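You operate a simulated robot arm through the tools that you are given. There is no shell and no other tool.

You are at the controls of a simulated robot arm. One attempt, no reset.

TASK
Put things in order on the black table. At the end: the clear jar (marked "SPARE") from the black table stands where the blue cartridge stood; the red lead stands where the silver steel foot stood; the silver steel foot from the black table is on the green tray (marked "GOOD"); the blue cartridge stands where the red lead stood; the black fan from the black table stands where the clear jar stood; whatever was shut is shut again. Leave all else as you found it, and nothing knocked over.
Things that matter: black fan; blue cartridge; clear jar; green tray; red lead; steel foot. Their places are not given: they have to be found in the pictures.

The check looks at the end state, three seconds after you hand in, the way a careful person would. Anything else that was tipped, shoved, dropped, spilled or broken makes it a failure.

THE ROBOT
A 6-joint arm with a two-finger parallel gripper, fixed in place. Base frame: the origin is on the floor under the middle of its stand, x ahead of it, y to its left, z up; the work surface is at about z = 0.78. Lengths are in m, angles in degrees, forces in N, time in s.
With the tool pointing down near the work surface it reaches from about 0.26 to 0.68 m from the base axis. Its first joint turns from -66.0 to 66.0 degrees. Payload 2.9 kg.
The tool frame sits at the grasp point between the pads (the TCP): z along the fingers, y along the line on which they close. The tips reach 0.03 m beyond it. Largest opening 0.11 m; finger width 0.02, thickness 0.01; the body of the gripper, 0.048 by 0.112 m, starts 0.055 m behind the TCP.
Orientation is that of the tool frame in the base frame, as a unit quaternion [x, y, z, w]. With the fingers straight down and closing along the base's y, the tool's x points along the base's -x, its y along +y and its z along -z.

THE INTERFACE
- The arm moves only by the tool drive_tool. Its argument "deltas" is a list of rows, each a list of 7 numbers: the shift along the tool's x, y, z in cm, then the turn, a rotation vector about the tool's x, y, z in degrees, then the opening, from 0 (shut) to 1 (fully open). In form: [[x, y, z, rx, ry, rz, gripper], ...]. A call has 1 to 20 rows; each row shifts and turns the commanded pose from where the row before left it, along the tool's axes as they then stand. A row lasts 0.2 s, in which the tool goes at most 0.05 m and 8.6 degrees; a call with a longer step from one row to the next is refused whole, and so is a gripper value outside its range. Where a pose cannot be reached the arm comes as near as it can. A force on the tool above 40 N (or 10 N above the force at the start of the call, whichever is more), or a blocked arm, ends the call early, and 0.2 s more pass. Each finger travels about 0.108 m/s and halts on what it meets, pressing with about 35 N; the grip force reading is that of the motor and also rises with nothing between the fingers. The clock runs only during rows and for 0.2 s after the last one: add rows that do not move to give the fingers time. It gives the time, the measured TCP pose, the force on the tool (base axes), the opening and the grip force at its end, in the units of the frame above (readings bear some noise), with the torque about the TCP (base axes, N m) and any sound that the robot's microphone picked up.
- Cameras (640 x 400 px; columns grow to the right, rows downward): "scene" is fixed at [0.0842, 0.4393, 1.3929]; the picture's right is [-0.79, -0.62, 0.00], its down [-0.35, 0.45, -0.82] and it looks along [0.50, -0.64, -0.57] (base axes); focal length 362 px, centre (320, 200). "wrist" rides on the gripper at [0.072, 0.017, -0.103] in the tool frame; the picture's right is [-0.23, 0.97, 0.00], its down [-0.76, -0.18, -0.62] and it looks along [-0.61, -0.14, 0.78] (tool axes); focal length 222 px, centre (320, 200).
- camera(camera): a new picture of that camera. It takes no simulated time.
- point_at(camera, pixels): for up to 12 pixels [column, row] of the newest picture of that camera ("zoom" is the newest enlarged one), the place [x, y, z] in the base frame of the surface seen there, good to about 0.002 m, but the place of the scene camera against the robot may be out by one fixed shift of up to 0.018 m in any direction. It takes no simulated time.
- close_up(camera, box): a new picture of the part [left, top, right, bottom] of that camera's present view, enlarged. It takes no simulated time.
- finish_job(): hands the job in; it is judged then, once.

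Open the gripper and draw the arm clear of the work before you hand the job in, unless the task says otherwise.

The tools are called as a command line: name --pt "numbers of a row" for each row, then --argument value for the rest, lists and objects as JSON in quotes. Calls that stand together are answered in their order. drive_tool: Moves the arm, as the interface text tells. Its arguments: {"type":"object","properties":{"deltas":{"type":"array"}},"required":["deltas"]} The other tools are called the same way: camera (camera) takes a picture; point_at (camera, pixels) gives the place of the surface under pixels of a picture; close_up (camera, box) takes an enlarged picture of a part of a camera's view; finish_job () hands the job in.

At the start:

```text
t: 0.0
tool_pos: [0.3871, -0.0351, 1.0943]
tcp_rot: [-0.001, 1.0, 0.0, 0.0]
ft_force: [1.1, 0.3, 0.2]
ft_torque: [-0.03, 0.01, -0.02]
opening: 0.1099
finger_force: 0.0
```

scene: 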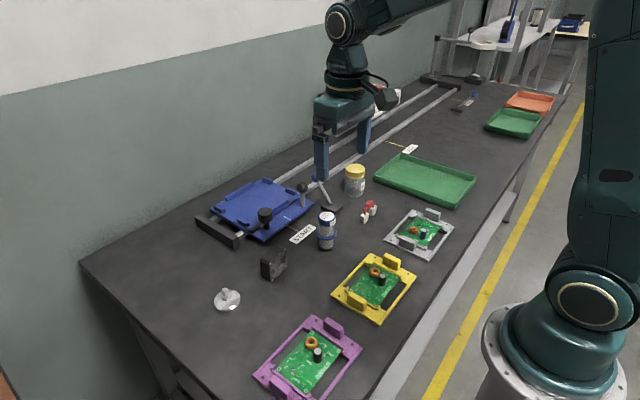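
wrist: 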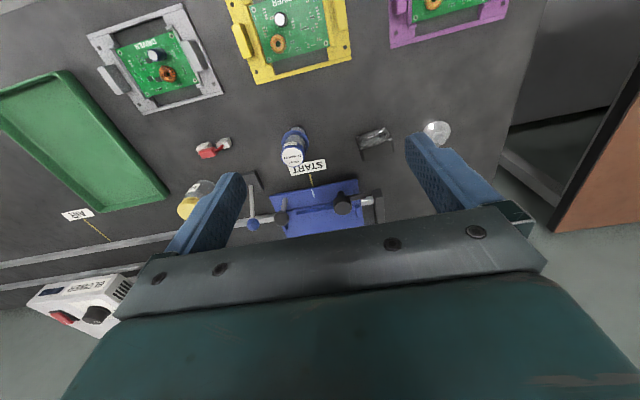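

I begin by looking: the scene shows a blue fixture, jar with yellow lid near (355,180), blue can near (327,230), red item near (368,210), black item near (273,265), silver thing near (227,298). I take enlarged pictures.

close_up --camera "scene" --box '[190, 140, 390, 320]'

close_up --camera "scene" --box '[340, 60, 580, 220]'

close_up --camera "wrist" --box '[160, 80, 480, 260]'

```text
2.22 times, centred on (290, 230) of scene
```

zoom: 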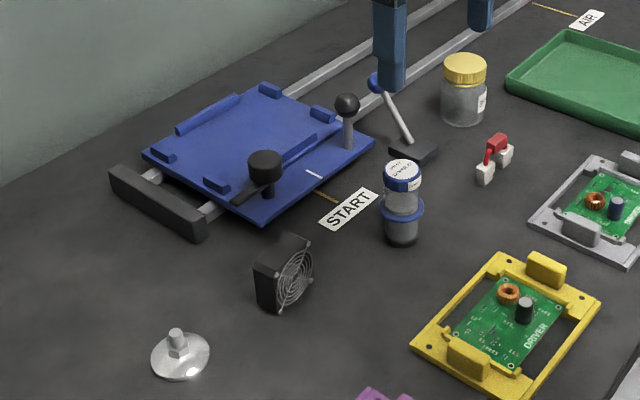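

```text
2.50 times, centred on (460, 140) of scene
```

zoom: 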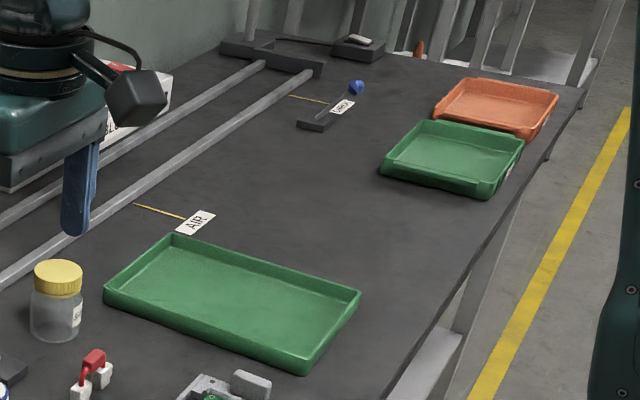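

```text
2.00 times, centred on (320, 170) of wrist
```

zoom: 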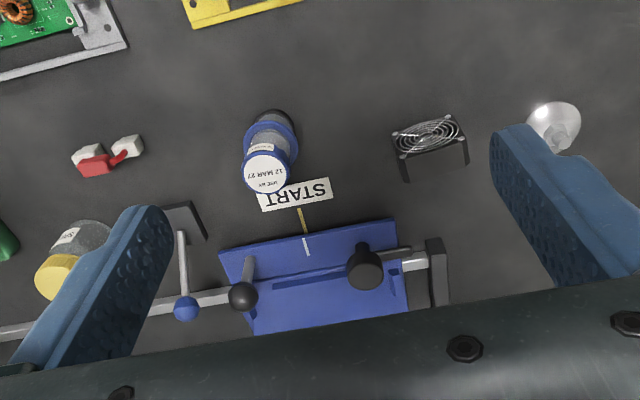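

Two green trays appear: one near (425,180), one near (513,122) with a label on its side. I enlarge both to read markings.

close_up --camera "scene" --box '[475, 80, 565, 145]'

close_up --camera "scene" --box '[365, 135, 485, 215]'

close_up --camera "scene" --box '[330, 150, 390, 230]'

close_up --camera "wrist" --box '[0, 60, 180, 240]'

```text
6.15 times, centred on (520, 112) of scene
```

zoom: 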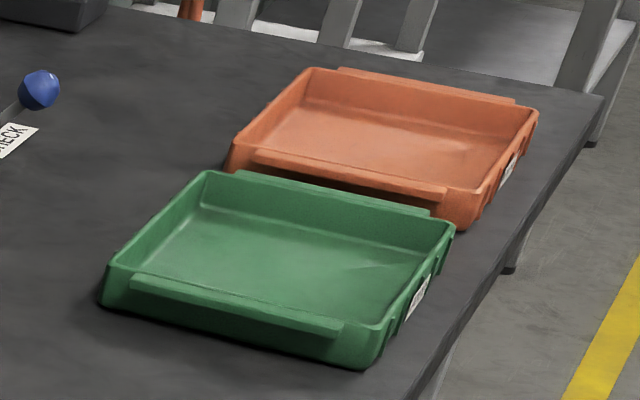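

```text
5.00 times, centred on (425, 175) of scene
```

zoom: 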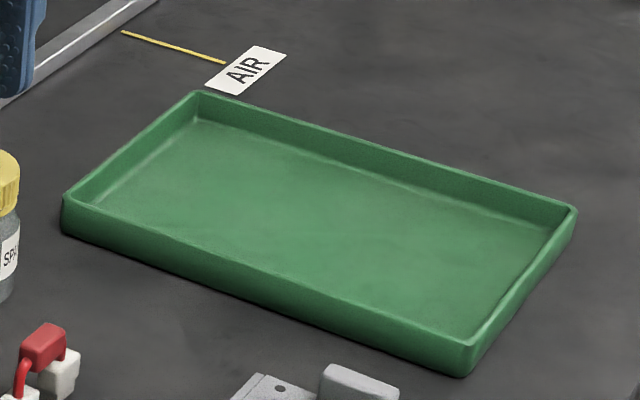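

```text
5.00 times, centred on (360, 190) of scene
```

zoom: 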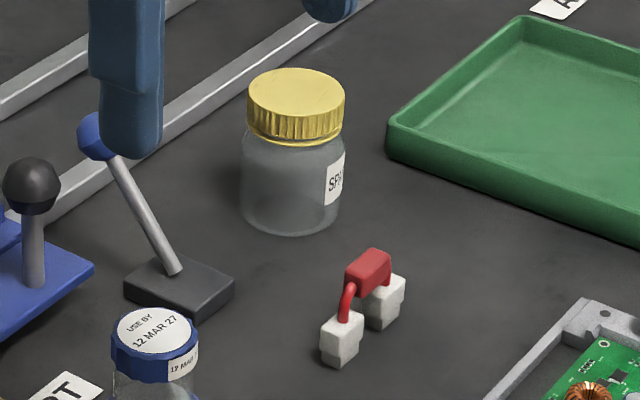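

```text
2.22 times, centred on (90, 150) of wrist
```

zoom: 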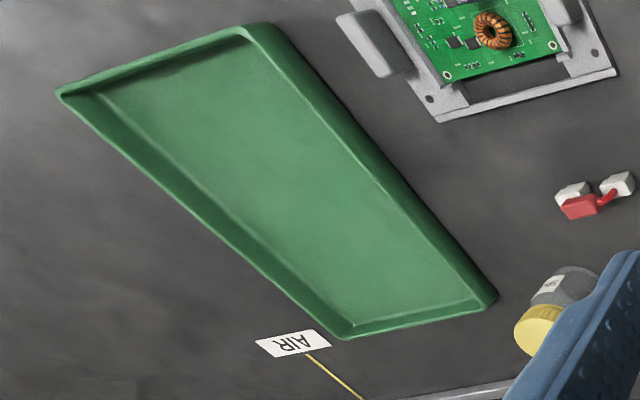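

The far green tray carries a side label; the near one shows no mark. I now get the places of all things.

camera --camera "scene"

point_at --camera "scene" --pixels '[[494, 128], [512, 122], [540, 118], [527, 105], [533, 137], [530, 102], [425, 180], [380, 175], [455, 205], [355, 168], [327, 215], [226, 292]]'

point_at --camera "scene" --pixels '[[364, 217], [373, 211], [369, 203], [264, 262], [283, 252], [270, 278], [283, 268], [227, 303], [225, 311], [326, 248], [355, 195], [300, 300]]'

point_at --camera "wrist" --pixels '[[293, 155], [188, 208], [208, 153], [223, 143], [375, 137], [437, 130], [88, 150], [220, 170], [150, 165], [285, 38], [308, 167], [342, 205]]'

```text
taken
```

scene: 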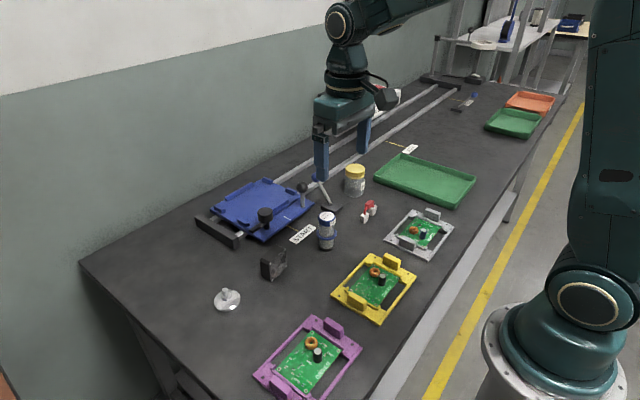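

```text
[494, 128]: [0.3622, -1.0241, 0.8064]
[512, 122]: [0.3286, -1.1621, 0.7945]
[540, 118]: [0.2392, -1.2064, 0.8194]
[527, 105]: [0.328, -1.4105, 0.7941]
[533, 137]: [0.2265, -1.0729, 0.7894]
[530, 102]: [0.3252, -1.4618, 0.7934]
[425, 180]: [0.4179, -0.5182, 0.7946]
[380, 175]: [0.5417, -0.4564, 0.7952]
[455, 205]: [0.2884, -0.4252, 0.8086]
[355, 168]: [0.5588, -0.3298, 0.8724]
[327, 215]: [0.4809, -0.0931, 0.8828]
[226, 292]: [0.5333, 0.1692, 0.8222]
```

```text
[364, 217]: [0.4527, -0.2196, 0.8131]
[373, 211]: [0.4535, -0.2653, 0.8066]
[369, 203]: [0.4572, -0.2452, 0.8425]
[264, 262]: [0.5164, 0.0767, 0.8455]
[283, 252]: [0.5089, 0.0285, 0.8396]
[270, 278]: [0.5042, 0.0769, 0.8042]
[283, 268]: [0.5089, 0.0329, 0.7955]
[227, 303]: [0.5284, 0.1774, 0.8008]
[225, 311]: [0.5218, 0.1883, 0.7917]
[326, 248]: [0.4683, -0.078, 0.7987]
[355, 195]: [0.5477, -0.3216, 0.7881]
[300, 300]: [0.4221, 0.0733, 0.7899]
```

```text
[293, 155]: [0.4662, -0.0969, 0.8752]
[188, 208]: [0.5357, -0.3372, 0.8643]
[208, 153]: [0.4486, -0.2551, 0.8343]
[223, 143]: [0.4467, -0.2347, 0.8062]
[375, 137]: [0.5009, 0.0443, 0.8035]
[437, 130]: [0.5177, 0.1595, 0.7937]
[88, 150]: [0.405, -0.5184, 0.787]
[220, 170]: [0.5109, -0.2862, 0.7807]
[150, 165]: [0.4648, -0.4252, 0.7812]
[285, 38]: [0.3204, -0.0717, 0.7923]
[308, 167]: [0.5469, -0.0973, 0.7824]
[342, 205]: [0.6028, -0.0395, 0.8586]
```

The labelled tray lies at about (0.33, -1.16), beyond reach, while the near one is around (0.41, -0.52). I zoom on the far tray's label near (535,128) and the orange one near (559,106) to read them.

close_up --camera "scene" --box '[525, 112, 549, 137]'

close_up --camera "scene" --box '[538, 95, 558, 115]'

close_up --camera "scene" --box '[425, 160, 485, 215]'

```text
16.00 times, centred on (537, 124) of scene
```

zoom: 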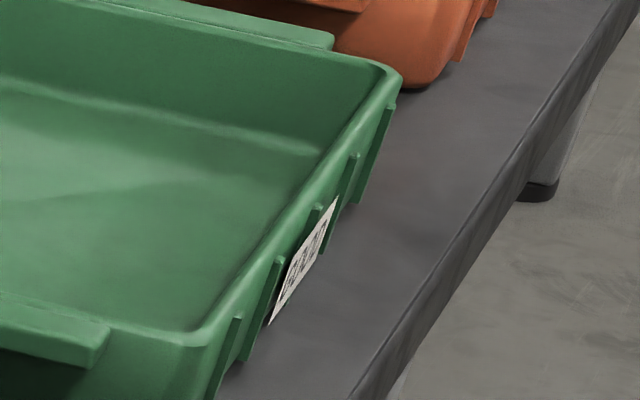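

```text
16.00 times, centred on (548, 105) of scene
```

zoom: 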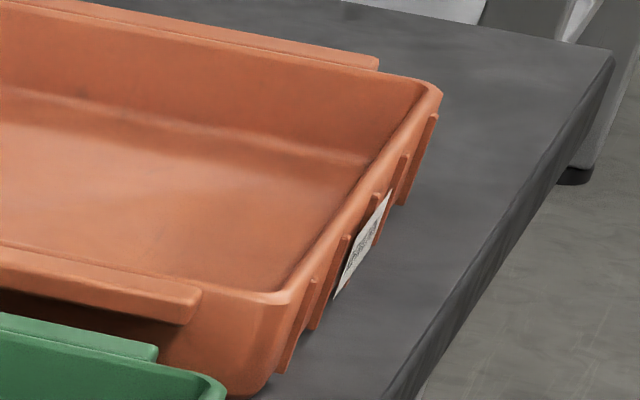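

```text
7.27 times, centred on (455, 188) of scene
```

zoom: 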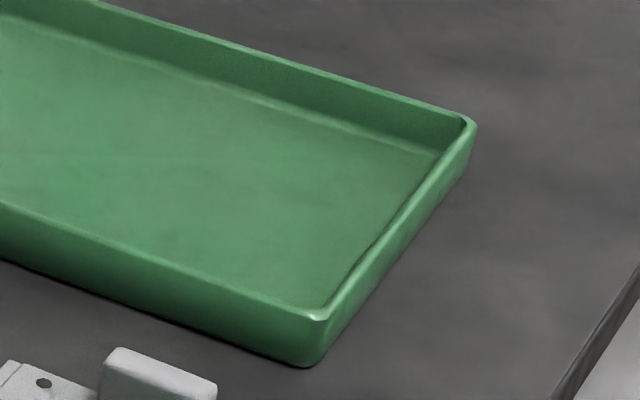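

The far label can't be read from here. I move the arm towards the near tray, staying high (z ~1.15), and turn the wrist camera to look toward -y so I can see both trays' markings.

drive_tool --pt "0.4 -3 -0.5 0 0 0 1" --pt "0.4 -3 -0.5 0 0 0 1" --pt "0.4 -3 -0.5 0 0 0 1" --pt "0.4 -3 -0.5 0 0 0 1" --pt "0.4 -3 -0.5 0 0 0 1" --pt "0.4 -3 -0.5 0 0 0 1" --pt "0.4 -3 -0.5 0 0 0 1" --pt "0.4 -3 -0.5 0 0 0 1" --pt "0.4 -3 -0.5 0 0 0 1" --pt "0.4 -3 -0.5 0 0 0 1"

```text
t: 2.2
tool_pos: [0.3471, -0.3352, 1.1445]
tcp_rot: [0.0, 1.0, 0.0, 0.0]
ft_force: [-1.0, 0.4, -0.3]
ft_torque: [-0.02, 0.01, 0.02]
opening: 0.1101
finger_force: 0.0
```

The arm went where commanded. Now I turn the tool +80° about its z so that the wrist camera looks toward -y.

drive_tool --pt "0 0 0 0 0 8 1" --pt "0 0 0 0 0 8 1" --pt "0 0 0 0 0 8 1" --pt "0 0 0 0 0 8 1" --pt "0 0 0 0 0 8 1" --pt "0 0 0 0 0 8 1" --pt "0 0 0 0 0 8 1" --pt "0 0 0 0 0 8 1"

camera --camera "wrist"

camera --camera "scene"

```text
t: 4.0
tool_pos: [0.3484, -0.3362, 1.144]
tcp_rot: [0.531, 0.847, 0.001, -0.001]
ft_force: [0.0, 0.3, -0.1]
ft_torque: [0.01, 0.0, 0.01]
opening: 0.1097
finger_force: 0.1
```

```text
taken
```

wrist: 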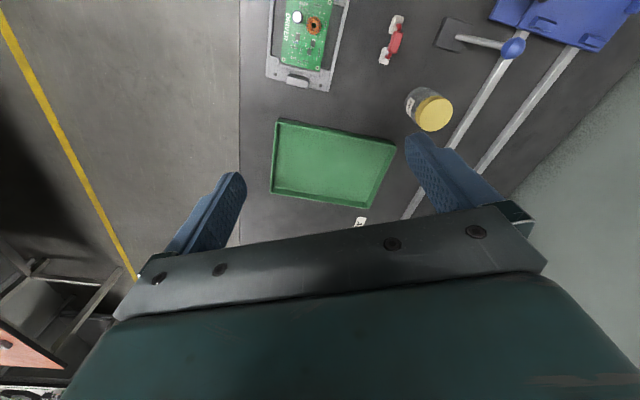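

```text
taken
```

scene: 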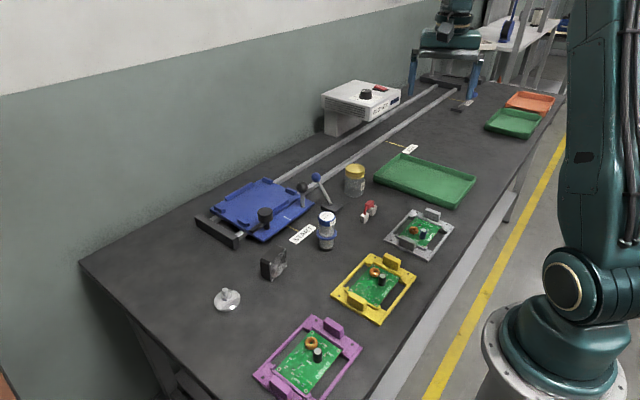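

The wrist view shows the near tray at (330,165) with the AIR label at (360,222). I zoom on the tray's visible sides for any marking.

close_up --camera "wrist" --box '[240, 100, 420, 240]'

point_at --camera "wrist" --pixels '[[276, 121], [394, 145], [372, 206], [274, 194], [334, 165], [430, 110], [360, 222], [396, 38]]'

close_up --camera "scene" --box '[365, 135, 485, 215]'

close_up --camera "scene" --box '[300, 60, 420, 140]'

```text
2.86 times, centred on (330, 170) of wrist
```

zoom: 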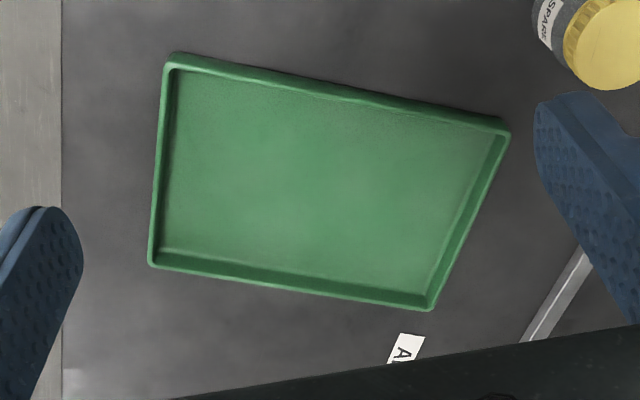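

```text
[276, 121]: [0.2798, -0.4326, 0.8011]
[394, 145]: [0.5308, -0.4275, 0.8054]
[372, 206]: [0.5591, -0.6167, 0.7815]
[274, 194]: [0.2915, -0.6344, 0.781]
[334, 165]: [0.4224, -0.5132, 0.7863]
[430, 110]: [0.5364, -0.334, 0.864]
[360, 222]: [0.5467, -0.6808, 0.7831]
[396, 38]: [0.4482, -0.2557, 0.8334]
```

```text
5.00 times, centred on (425, 175) of scene
```

zoom: 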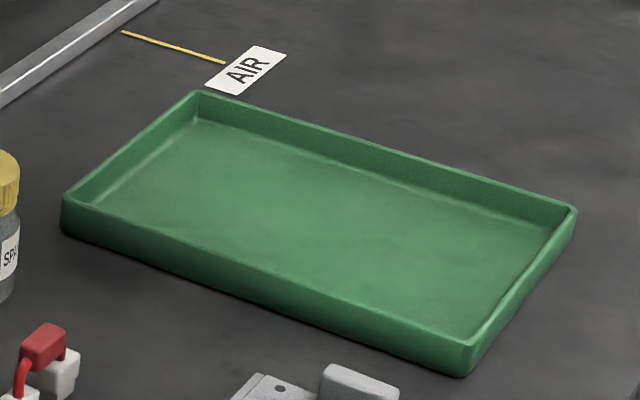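

```text
5.00 times, centred on (360, 100) of scene
```

zoom: 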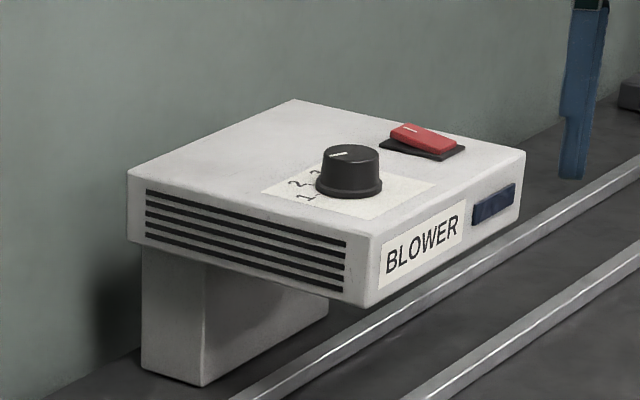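

Scene positions are about +1 cm in x and z relative to the wrist ones. I zoom more on the far tray's label to try reading it.

close_up --camera "scene" --box '[534, 123, 540, 134]'

close_up --camera "scene" --box '[546, 100, 552, 106]'

```text
16.00 times, centred on (537, 128) of scene
```

zoom: 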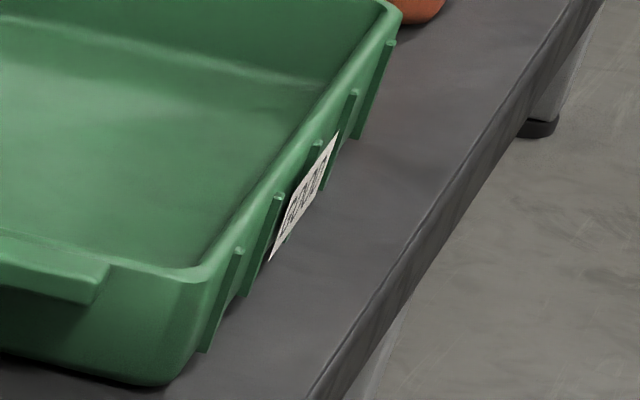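

```text
16.00 times, centred on (549, 103) of scene
```

zoom: 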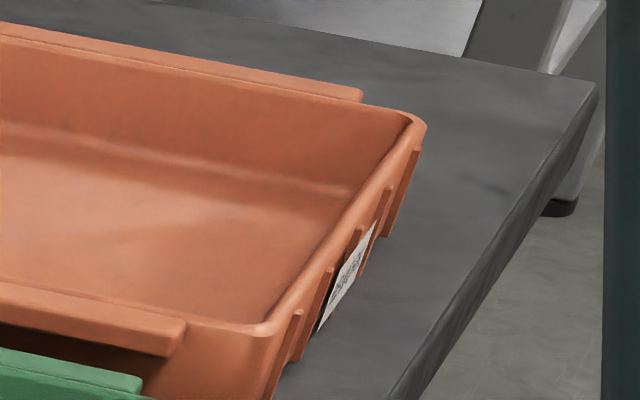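

The far tray's label has some four letters but is not legible, so I check the near tray's hidden sides (+x and -y). First I go over its far end with the camera turned to look back at its +x side.

drive_tool --pt "-1.94 1.56 1.0 0 0 0 1" --pt "-1.94 1.56 1.0 0 0 0 1" --pt "-1.94 1.56 1.0 0 0 0 1" --pt "-1.94 1.56 1.0 0 0 0 1" --pt "-1.94 1.56 1.0 0 0 0 1" --pt "-1.94 1.56 1.0 0 0 0 1" --pt "-1.94 1.56 1.0 0 0 0 1" --pt "-1.94 1.56 1.0 0 0 0 1" --pt "0 0 0 0 0 8 1" --pt "0 0 0 0 0 8 1" --pt "0 0 0 0 0 8 1" --pt "0 0 0 0 0 8 1" --pt "0 0 0 0 0 8 1" --pt "0 0 0 0 0 8 1" --pt "0 0 0 0 0 8 1" --pt "0 0 0 0 0 8 1" --pt "0 0 0 0 0 8 1"

camera --camera "wrist"

```text
t: 7.6
tool_pos: [0.5046, -0.4083, 1.0697]
tcp_rot: [0.928, 0.374, 0.0, 0.0]
ft_force: [0.0, 0.1, 0.7]
ft_torque: [0.01, 0.02, 0.02]
opening: 0.11
finger_force: 0.0
out of reach, approached as far as the arm can: row 7, 8
```

```text
taken
```

wrist: 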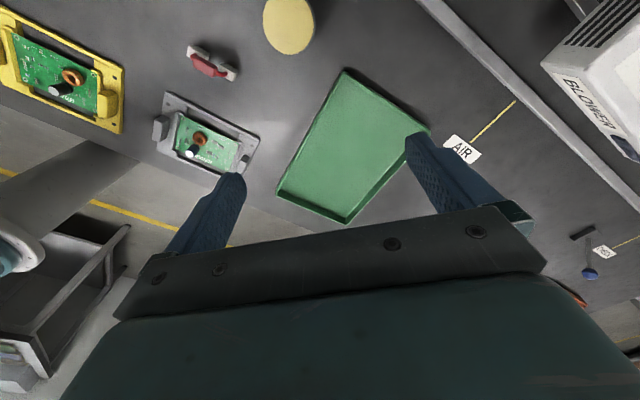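

The arm stopped at (0.505,-0.408,1.07). The tray's +x edge runs from (345,70) to (430,130); I zoom there.

close_up --camera "wrist" --box '[320, 50, 450, 150]'

close_up --camera "wrist" --box '[270, 60, 440, 230]'

close_up --camera "wrist" --box '[540, 220, 640, 320]'

```text
4.00 times, centred on (385, 100) of wrist
```

zoom: 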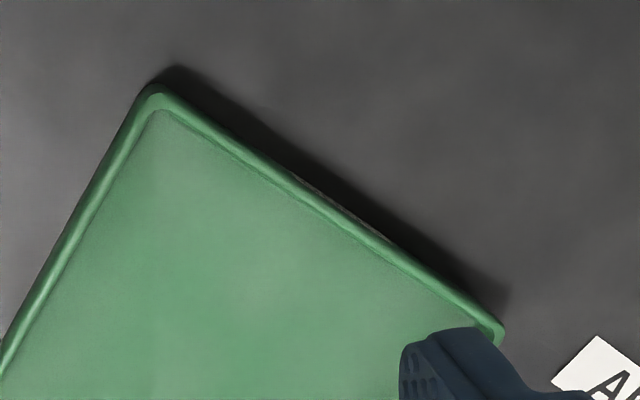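

```text
2.35 times, centred on (355, 145) of wrist
```

zoom: 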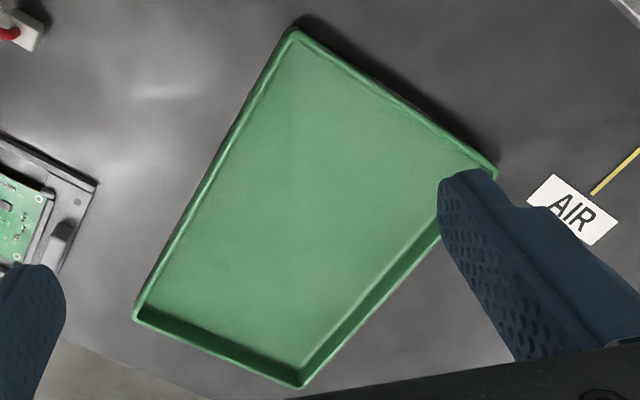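

```text
4.00 times, centred on (590, 270) of wrist
```

zoom: 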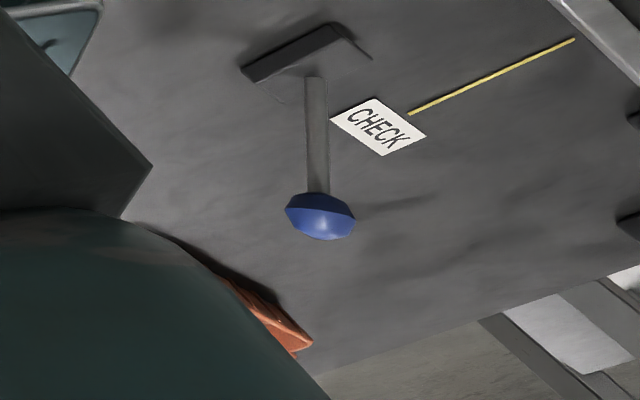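

There is a faint light sliver along the +x wall near wrist pixel (388,101), perhaps a label seen edge-on. I zoom there.

close_up --camera "wrist" --box '[370, 85, 405, 115]'

```text
13.33 times, centred on (388, 100) of wrist
```

zoom: 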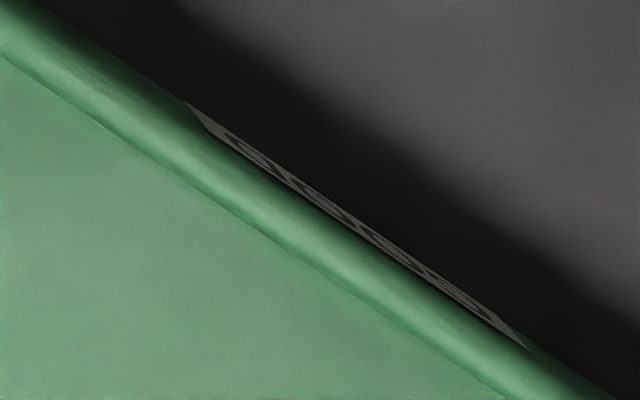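

There is a label with four letters on the near tray's +x side. I go lower and slightly outward for a better angle to read it.

drive_tool --pt "0.3 0.3 2.0 0 0 0 1" --pt "0.3 0.3 2.0 0 0 0 1" --pt "0.3 0.3 2.0 0 0 0 1" --pt "0.3 0.3 2.0 0 0 0 1" --pt "0.3 0.3 2.0 0 0 0 1"

camera --camera "wrist"

```text
t: 8.8
tool_pos: [0.5268, -0.4092, 0.9685]
tcp_rot: [0.927, 0.375, -0.001, 0.0]
ft_force: [-0.8, 0.5, 0.7]
ft_torque: [-0.01, 0.0, -0.02]
opening: 0.11
finger_force: 0.1
```

```text
taken
```

wrist: 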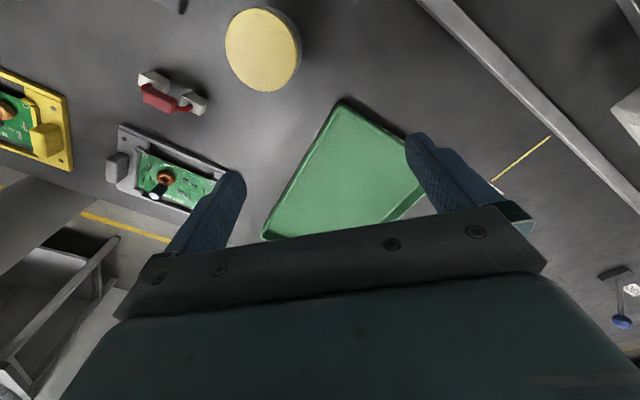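

The tray's +x edge now runs from (343,103) to about (405,140). I zoom there to read the label.

close_up --camera "wrist" --box '[355, 100, 405, 140]'

close_up --camera "wrist" --box '[365, 105, 405, 130]'

```text
10.00 times, centred on (380, 120) of wrist
```

zoom: 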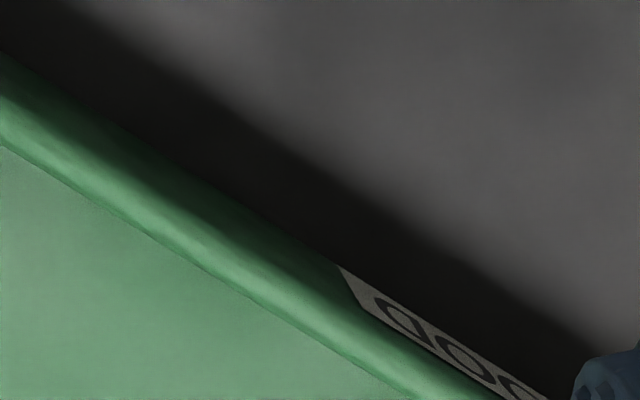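

```text
16.00 times, centred on (385, 118) of wrist
```

zoom: 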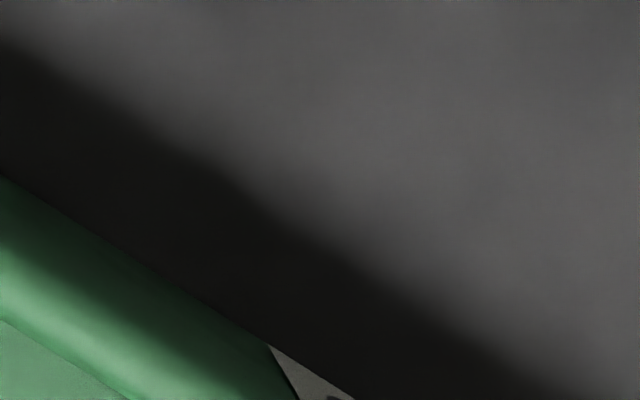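

The label reads "...OOD", so the near tray is the one marked GOOD. Now I raise the arm, retreat and turn back to go and look at the steel foot.

drive_tool --pt "-0.34 -3.1 -2.0 0 0 0 1" --pt "-0.34 -3.1 -2.0 0 0 0 1" --pt "-0.34 -3.1 -2.0 0 0 0 1" --pt "-0.34 -3.1 -2.0 0 0 0 1" --pt "-0.34 -3.1 -2.0 0 0 0 1" --pt "0 0 0 0 0 -8.5 1" --pt "0 0 0 0 0 -8.5 1" --pt "0 0 0 0 0 -8.5 1" --pt "0 0 0 0 0 -8.5 1" --pt "0 0 0 0 0 -8.5 1" --pt "0 0 0 0 0 -8.5 1" --pt "0 0 0 0 0 -8.5 1" --pt "0 0 0 0 0 -8.5 1" --pt "0 0 0 0 0 -8.5 1" --pt "0 0 0 0 0 -8.5 1" --pt "0 0 0 0 0 -8.5 1" --pt "0 0 0 0 0 -8.5 1" --pt "0 0 0 0 0 -8.5 1" --pt "0 0 0 0 0 -8.5 1" --pt "0 0 0 0 0 -8.5 1"

```text
t: 13.0
tool_pos: [0.4063, -0.3088, 1.0686]
tcp_rot: [0.072, 0.997, 0.0, 0.001]
ft_force: [0.7, -0.4, -0.2]
ft_torque: [-0.04, 0.0, 0.02]
opening: 0.1101
finger_force: 0.0
```

Now I remove the last 8° of turn and take a wrist picture here, where the jar and the lead are in view.

drive_tool --pt "0 0 0 0 0 -8.3 1" --pt "0 0 0 0 0 0 1"

camera --camera "wrist"

```text
t: 13.6
tool_pos: [0.4068, -0.3085, 1.0695]
tcp_rot: [0.002, 1.0, -0.001, 0.0]
ft_force: [-0.9, -1.0, 0.2]
ft_torque: [0.0, 0.02, 0.0]
opening: 0.11
finger_force: 0.0
```

```text
taken
```

wrist: 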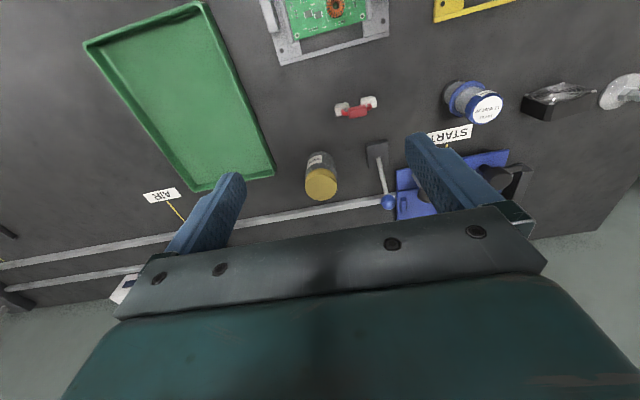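

The jar is at (321,178) and the lead at (356,107). I zoom on each to measure them exactly.

close_up --camera "wrist" --box '[325, 85, 389, 125]'

point_at --camera "zoom" --pixels '[[150, 200], [440, 150], [300, 230], [220, 270], [390, 270], [170, 260], [450, 200], [100, 200], [490, 130], [320, 300]]'

close_up --camera "wrist" --box '[285, 140, 365, 210]'

point_at --camera "wrist" --pixels '[[321, 183], [307, 180], [336, 180], [320, 170], [321, 199], [317, 153], [308, 160], [328, 155], [318, 148]]'

```text
10.00 times, centred on (357, 105) of wrist
```

zoom: 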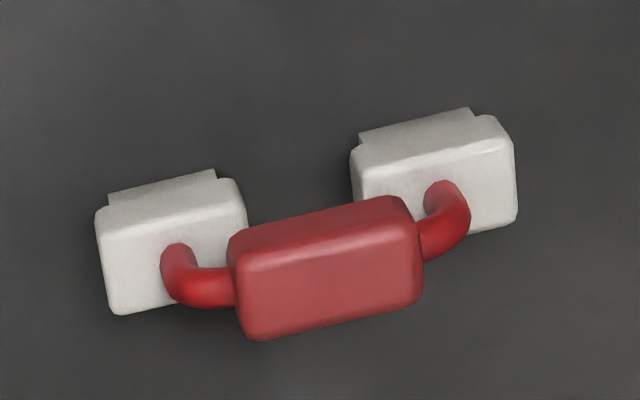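

```text
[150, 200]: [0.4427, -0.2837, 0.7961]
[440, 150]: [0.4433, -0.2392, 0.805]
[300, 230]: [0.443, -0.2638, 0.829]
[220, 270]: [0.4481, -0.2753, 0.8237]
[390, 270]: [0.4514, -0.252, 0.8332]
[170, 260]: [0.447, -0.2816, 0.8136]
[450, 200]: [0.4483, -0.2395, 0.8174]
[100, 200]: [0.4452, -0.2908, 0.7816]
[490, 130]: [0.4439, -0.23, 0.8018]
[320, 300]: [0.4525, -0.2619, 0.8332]
```

```text
5.71 times, centred on (325, 175) of wrist
```

zoom: 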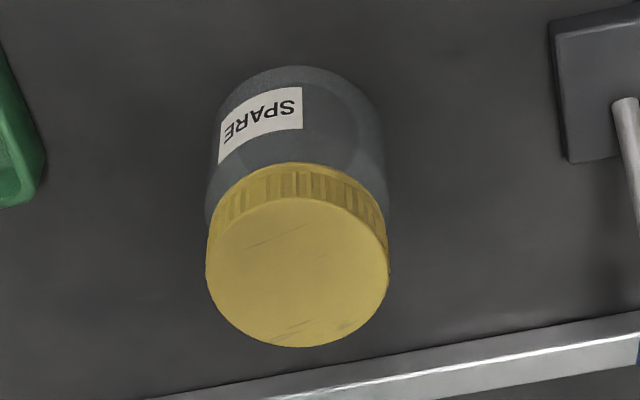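

```text
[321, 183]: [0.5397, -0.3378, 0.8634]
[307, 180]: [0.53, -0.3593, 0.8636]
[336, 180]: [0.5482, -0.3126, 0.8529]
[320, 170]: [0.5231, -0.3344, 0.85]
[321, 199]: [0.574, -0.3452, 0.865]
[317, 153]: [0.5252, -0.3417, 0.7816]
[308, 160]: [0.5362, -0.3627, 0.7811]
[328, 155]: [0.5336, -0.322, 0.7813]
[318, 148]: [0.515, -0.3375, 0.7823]
```

I measure the lid edge on the zoom picture for the jar's centre and width.

point_at --camera "zoom" --pixels '[[297, 272], [210, 275], [385, 270], [295, 343], [290, 200], [340, 335], [245, 330], [250, 150], [370, 150], [290, 75]]'

close_up --camera "wrist" --box '[430, 60, 530, 140]'

point_at --camera "wrist" --pixels '[[272, 172], [200, 8], [88, 42], [196, 190], [180, 100], [230, 150], [268, 165], [110, 55]]'

```text
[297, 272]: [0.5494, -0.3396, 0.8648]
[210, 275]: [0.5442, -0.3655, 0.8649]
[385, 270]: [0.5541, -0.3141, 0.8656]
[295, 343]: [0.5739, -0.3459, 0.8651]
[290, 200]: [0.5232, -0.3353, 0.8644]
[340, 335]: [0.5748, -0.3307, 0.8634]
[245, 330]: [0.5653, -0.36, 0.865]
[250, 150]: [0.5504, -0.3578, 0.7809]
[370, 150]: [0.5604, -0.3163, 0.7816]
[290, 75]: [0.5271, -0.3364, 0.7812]
```

```text
5.00 times, centred on (480, 100) of wrist
```

zoom: 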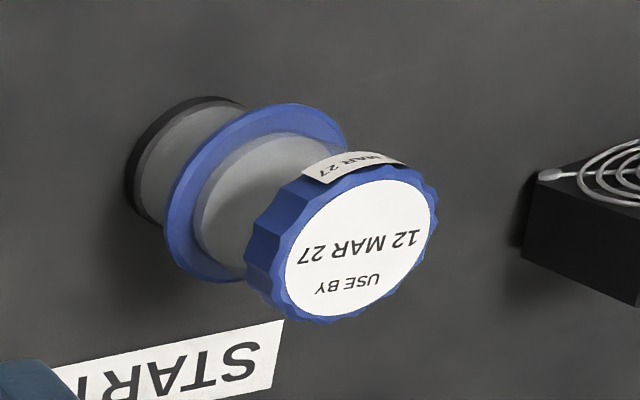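

```text
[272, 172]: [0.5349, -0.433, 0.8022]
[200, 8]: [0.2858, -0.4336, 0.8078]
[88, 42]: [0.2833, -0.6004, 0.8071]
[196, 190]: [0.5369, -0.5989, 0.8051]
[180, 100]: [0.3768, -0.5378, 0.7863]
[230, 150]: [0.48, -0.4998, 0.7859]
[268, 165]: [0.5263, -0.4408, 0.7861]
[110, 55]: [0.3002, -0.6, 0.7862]
```

Jar lid centre is (0.549,-0.340) with radius 2.6 cm, tray floor at z=0.786 spanning x 0.284–0.536, y -0.60 to -0.433. Now I go over towards the foot, staying high.

drive_tool --pt "-0.1 3.9 0.15 0 0 0 1" --pt "-0.1 3.9 0.15 0 0 0 1" --pt "-0.1 3.9 0.15 0 0 0 1" --pt "-0.1 3.9 0.15 0 0 0 1" --pt "-0.1 3.9 0.15 0 0 0 1" --pt "-0.1 3.9 0.15 0 0 0 1" --pt "-0.1 3.9 0.15 0 0 0 1" --pt "-0.1 3.9 0.15 0 0 0 1" --pt "-0.1 3.9 0.15 0 0 0 1" --pt "-0.1 3.9 0.15 0 0 0 1" --pt "-0.1 3.9 0.15 0 0 0 1" --pt "-0.1 3.9 0.15 0 0 0 1" --pt "0 0 0 0 0 0 1"

camera --camera "wrist"

```text
t: 16.4
tool_pos: [0.4204, 0.1595, 1.0503]
tcp_rot: [0.002, 1.0, 0.0, 0.001]
ft_force: [-0.3, 0.4, 0.5]
ft_torque: [-0.01, 0.01, -0.01]
opening: 0.1099
finger_force: 0.0
```

```text
taken
```

wrist: 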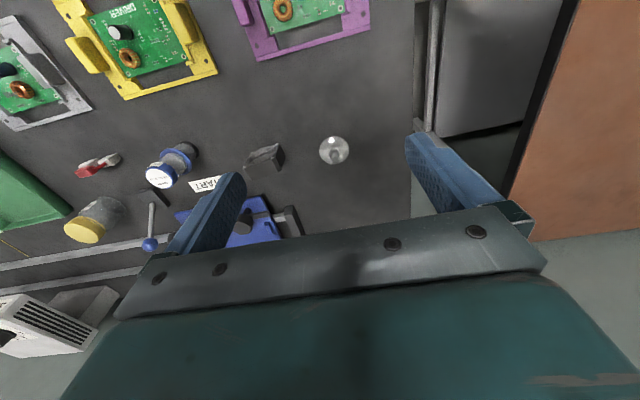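

The foot is at (334,150), the fan at (266,158). I zoom on both and measure.

close_up --camera "wrist" --box '[310, 130, 358, 170]'

point_at --camera "zoom" --pixels '[[320, 200], [200, 200], [440, 200], [320, 100], [320, 300], [310, 150], [325, 230], [330, 260], [280, 180], [360, 180]]'

close_up --camera "wrist" --box '[236, 130, 300, 185]'

point_at --camera "zoom" --pixels '[[320, 200], [250, 250], [400, 150], [300, 300], [420, 250], [200, 300]]'

```text
10.00 times, centred on (334, 150) of wrist
```

zoom: 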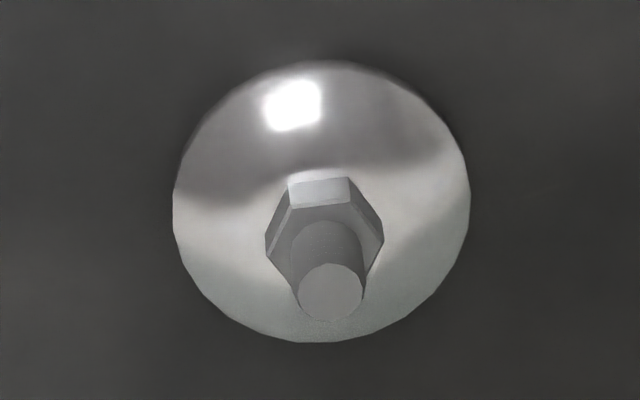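

```text
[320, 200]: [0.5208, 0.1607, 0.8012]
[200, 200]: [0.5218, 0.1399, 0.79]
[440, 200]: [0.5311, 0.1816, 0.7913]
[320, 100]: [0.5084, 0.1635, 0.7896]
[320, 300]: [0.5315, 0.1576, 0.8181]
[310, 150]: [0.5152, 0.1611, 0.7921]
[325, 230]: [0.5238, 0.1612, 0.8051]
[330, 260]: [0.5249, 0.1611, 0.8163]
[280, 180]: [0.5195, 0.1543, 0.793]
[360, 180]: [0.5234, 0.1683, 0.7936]
```

```text
7.27 times, centred on (268, 158) of wrist
```

zoom: 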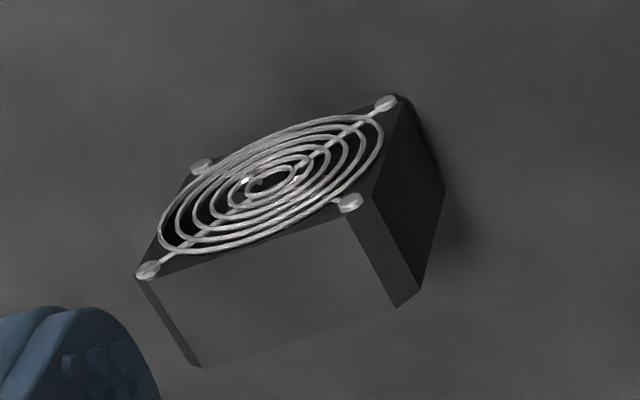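

```text
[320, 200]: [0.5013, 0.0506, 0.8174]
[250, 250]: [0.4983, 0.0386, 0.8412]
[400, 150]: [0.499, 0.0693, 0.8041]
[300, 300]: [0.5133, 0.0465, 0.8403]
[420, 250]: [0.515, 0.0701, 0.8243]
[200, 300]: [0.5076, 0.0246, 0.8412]
```

Foot axis seems near (0.530,0.160), nut flats rotated about 17°. I re-zoom on the foot for exact rim and stud points.

close_up --camera "wrist" --box '[310, 130, 358, 170]'

point_at --camera "zoom" --pixels '[[332, 292], [332, 268], [332, 315], [302, 292], [361, 292], [178, 210], [466, 200], [330, 65], [320, 339], [270, 238], [380, 240], [320, 190]]'

```text
10.00 times, centred on (334, 150) of wrist
```

zoom: 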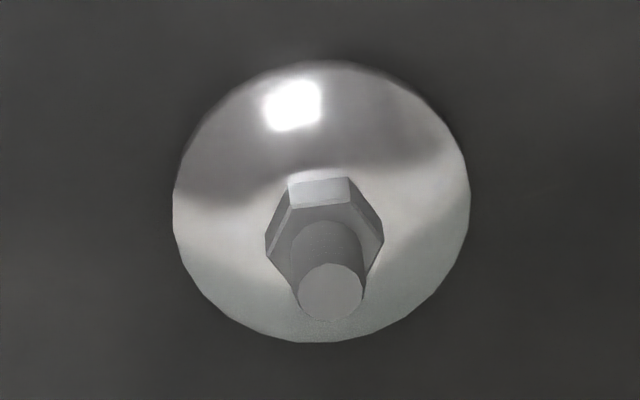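

```text
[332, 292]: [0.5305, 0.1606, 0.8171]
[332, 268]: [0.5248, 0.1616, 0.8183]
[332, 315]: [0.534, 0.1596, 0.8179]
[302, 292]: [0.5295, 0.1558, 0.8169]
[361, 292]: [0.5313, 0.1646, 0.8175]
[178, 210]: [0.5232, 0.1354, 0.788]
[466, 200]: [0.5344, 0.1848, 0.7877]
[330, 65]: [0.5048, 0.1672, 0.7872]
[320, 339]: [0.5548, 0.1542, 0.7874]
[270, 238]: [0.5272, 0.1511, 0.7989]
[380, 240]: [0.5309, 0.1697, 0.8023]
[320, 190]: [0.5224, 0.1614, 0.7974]
```

Foot axis is (0.5295,0.1604), stud top z=0.818, nut flats normals near 107° from x. I move above it, narrow the opening and turn -17°.

drive_tool --pt "-2.19 0 2.6 0 0 0 0.6" --pt "-2.19 0 2.6 0 0 0 0.5" --pt "-2.19 0 2.6 0 0 0 0.5" --pt "-2.19 0 2.6 0 0 0 0.5" --pt "-2.19 0.08 2.6 0 0 0 0.5" --pt "0 0 0 0 0 -8.4 0.5" --pt "0 0 0 0 0 -8.4 0.5" --pt "0 0 0 0 0 0 0.5"

camera --camera "wrist"

```text
t: 18.2
tool_pos: [0.529, 0.1593, 0.9217]
tcp_rot: [-0.145, 0.989, 0.0, 0.0]
ft_force: [-0.7, -0.1, -0.6]
ft_torque: [-0.01, -0.03, 0.01]
opening: 0.0548
finger_force: 0.1
```

```text
taken
```

wrist: 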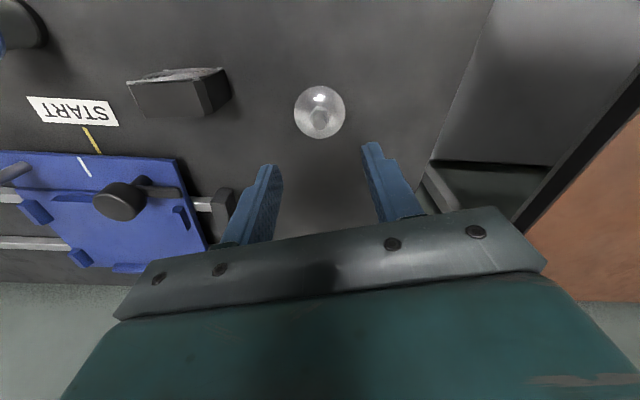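

The foot (320,112) lies between the open fingers' lines as expected. I go down 9.4 cm to z≈0.828 (tips just above the dome).

drive_tool --pt "0 0 2.5 0 0 0 0.5" --pt "0 0 2.5 0 0 0 0.5" --pt "0 0 2.0 0 0 0 0.5" --pt "0 0 1.4 0 0 0 0.5" --pt "0 0 1.0 0 0 0 0.5" --pt "0 0 0 0 0 0 0.5"

camera --camera "wrist"

```text
t: 19.6
tool_pos: [0.5303, 0.161, 0.8278]
tcp_rot: [-0.144, 0.99, 0.0, 0.001]
ft_force: [0.0, -0.8, -1.0]
ft_torque: [0.0, -0.02, -0.01]
opening: 0.055
finger_force: 0.1
```

```text
taken
```

wrist: 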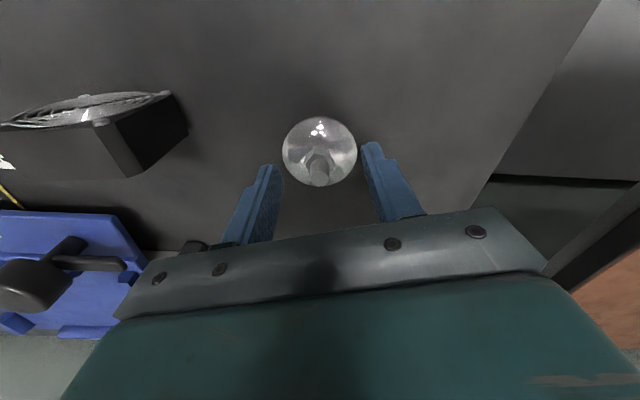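

Position is right, no contact force. I close the fingers on the nut.

drive_tool --pt "0 0 0 0 0 0 0.2" --pt "0 0 0 0 0 0 0" --pt "0 0 0 0 0 0 0" --pt "0 0 0 0 0 0 0"

camera --camera "wrist"

```text
t: 20.6
tool_pos: [0.5295, 0.1601, 0.8272]
tcp_rot: [-0.145, 0.989, 0.001, 0.0]
ft_force: [0.9, 0.9, 0.3]
ft_torque: [0.01, 0.04, 0.03]
opening: 0.0173
finger_force: 35.2
```

```text
taken
```

wrist: 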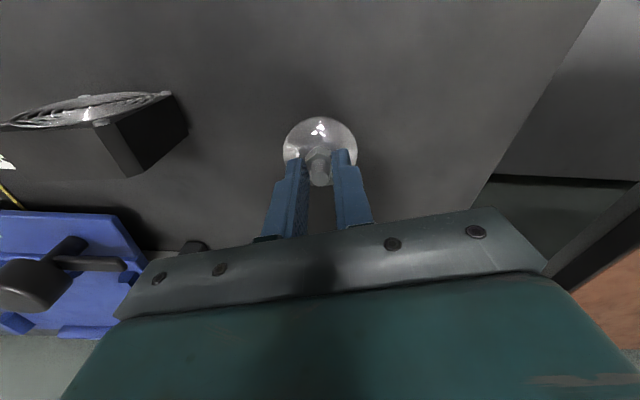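

The fingers hold the nut flats at 17.3 mm. I lift 14 cm straight up, then turn back +17°.

drive_tool --pt "0 0 -1.0 0 0 0 0" --pt "0 0 -2.0 0 0 0 0" --pt "0 0 -3.0 0 0 0 0" --pt "0 0 -4.0 0 0 0 0" --pt "0 0 -4.0 0 0 0 0" --pt "0 0 0 0 0 8.4 0" --pt "0 0 0 0 0 8.4 0" --pt "0 0 0 0 0 0 0"

camera --camera "wrist"

camera --camera "scene"

```text
t: 22.4
tool_pos: [0.5299, 0.159, 0.9669]
tcp_rot: [0.002, 1.0, 0.0, 0.0]
ft_force: [-0.3, 0.5, -0.6]
ft_torque: [0.0, 0.01, -0.02]
opening: 0.0172
finger_force: 34.7
```

```text
taken
```

wrist: 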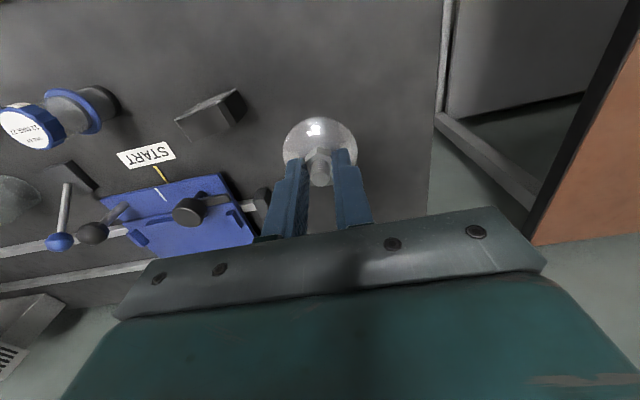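

```text
taken
```

scene: 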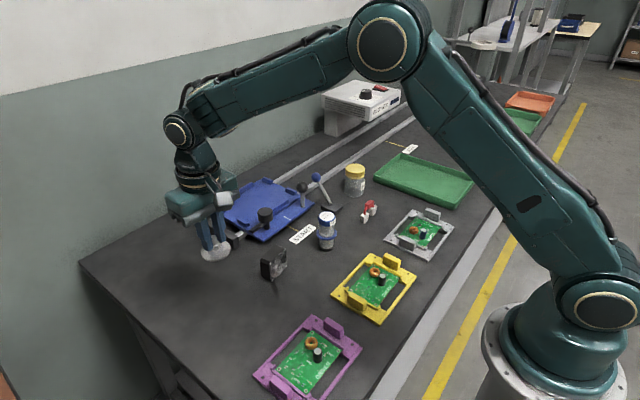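

The foot hangs firmly in the gripper. I carry it at z≈0.967 (foot bottom ~0.92, above everything) to over the GOOD tray at (0.40,-0.50).

drive_tool --pt "0.765 -2.5 0 0 0 0 0" --pt "0.765 -3.96 0 0 0 0 0" --pt "0.765 -3.96 0 0 0 0 0" --pt "0.765 -3.96 0 0 0 0 0" --pt "0.765 -3.96 0 0 0 0 0" --pt "0.765 -3.96 0 0 0 0 0" --pt "0.765 -3.96 0 0 0 0 0" --pt "0.765 -3.96 0 0 0 0 0" --pt "0.765 -3.96 0 0 0 0 0" --pt "0.765 -3.96 0 0 0 0 0" --pt "0.765 -3.96 0 0 0 0 0" --pt "0.765 -3.96 0 0 0 0 0" --pt "0.765 -3.96 0 0 0 0 0" --pt "0.765 -3.96 0 0 0 0 0" --pt "0.765 -3.96 0 0 0 0 0" --pt "0.765 -3.96 0 0 0 0 0" --pt "0.765 -3.96 0 0 0 0 0" --pt "0 0 0 0 0 0 0"

camera --camera "wrist"

camera --camera "scene"

```text
t: 26.2
tool_pos: [0.396, -0.4971, 0.9665]
tcp_rot: [0.002, 1.0, 0.001, 0.0]
ft_force: [-0.3, 0.9, -1.2]
ft_torque: [-0.02, 0.01, -0.01]
opening: 0.0174
finger_force: 35.4
```

```text
taken
```

wrist: 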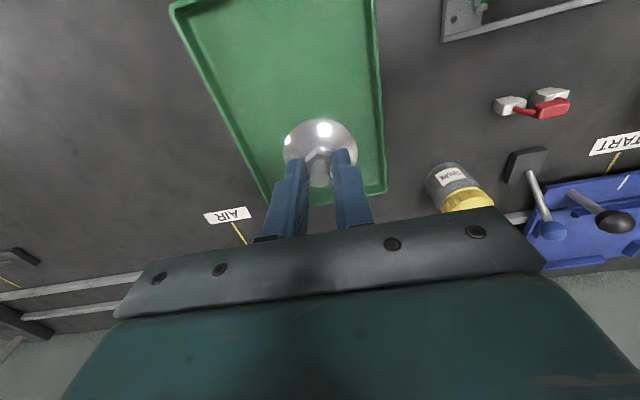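

```text
taken
```

scene: 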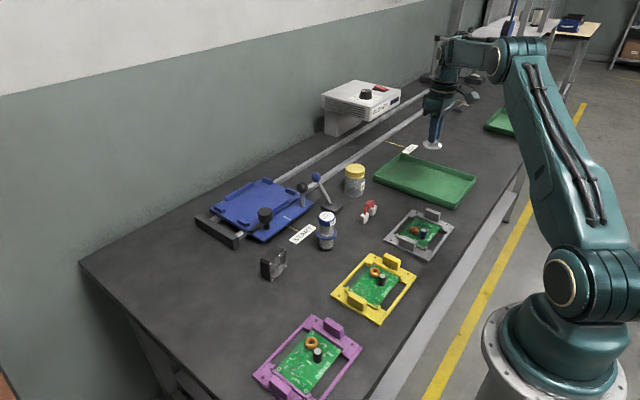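

The foot is above the tray at (0.396,-0.497). I lower 13.2 cm to leave it ~1–2 mm above the tray floor.

drive_tool --pt "0 0 3.0 0 0 0 0" --pt "0 0 3.0 0 0 0 0" --pt "0 0 3.0 0 0 0 0" --pt "0 0 2.0 0 0 0 0" --pt "0 0 1.2 0 0 0 0" --pt "0 0 0.7 0 0 0 0" --pt "0 0 0.3 0 0 0 0" --pt "0 0 0 0 0 0 0"

camera --camera "wrist"

```text
t: 28.0
tool_pos: [0.3963, -0.4986, 0.8347]
tcp_rot: [0.002, 1.0, 0.0, 0.001]
ft_force: [0.2, 1.0, -0.8]
ft_torque: [0.0, -0.04, 0.03]
opening: 0.0176
finger_force: 35.3
```

```text
taken
```

wrist: 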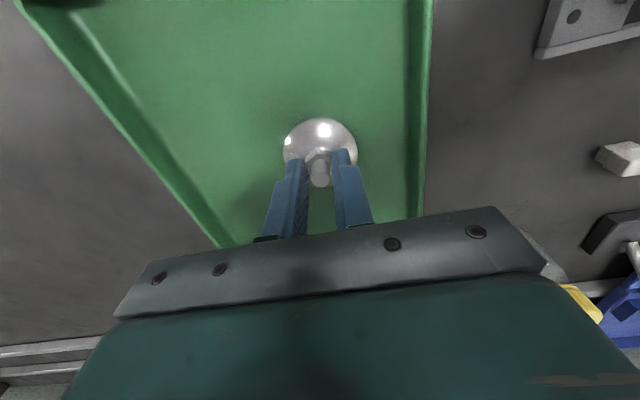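

No contact force yet. I lower in 1 mm steps until it touches.

drive_tool --pt "0 0 0.1 0 0 0 0" --pt "0 0 0.1 0 0 0 0" --pt "0 0 0 0 0 0 0"

```text
t: 28.8
tool_pos: [0.3971, -0.498, 0.8317]
tcp_rot: [0.001, 1.0, -0.001, 0.0]
ft_force: [0.2, -0.9, -0.1]
ft_torque: [0.02, 0.0, -0.02]
opening: 0.0173
finger_force: 35.2
```

Still no clear contact; one more millimetre step and check.

drive_tool --pt "0 0 0.1 0 0 0 0" --pt "0 0 0 0 0 0 0"

```text
t: 29.4
tool_pos: [0.3962, -0.4986, 0.8334]
tcp_rot: [0.002, 1.0, 0.0, 0.0]
ft_force: [-0.2, 0.2, 2.9]
ft_torque: [0.02, 0.05, -0.03]
opening: 0.0173
finger_force: 34.6
```

A 2.9 N upward force shows the foot rests on the tray. I release it by opening to 0.5.

drive_tool --pt "0 0 0 0 0 0 0.25" --pt "0 0 0 0 0 0 0.4" --pt "0 0 0 0 0 0 0.5" --pt "0 0 0 0 0 0 0.5"

camera --camera "wrist"

```text
t: 30.4
tool_pos: [0.3957, -0.4981, 0.8322]
tcp_rot: [0.002, 1.0, 0.0, 0.0]
ft_force: [-0.2, 0.0, -0.8]
ft_torque: [-0.01, 0.0, 0.02]
opening: 0.0549
finger_force: 0.0
```

```text
taken
```

wrist: 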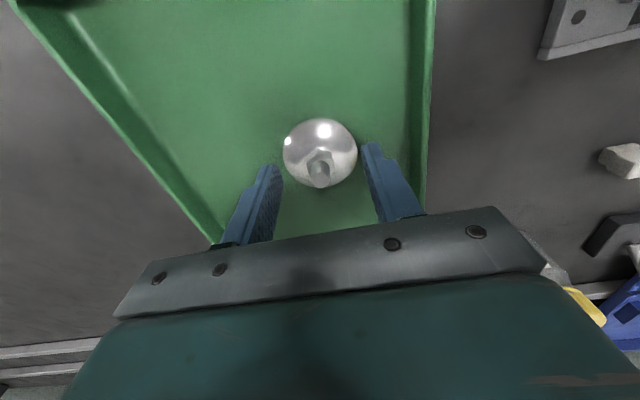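

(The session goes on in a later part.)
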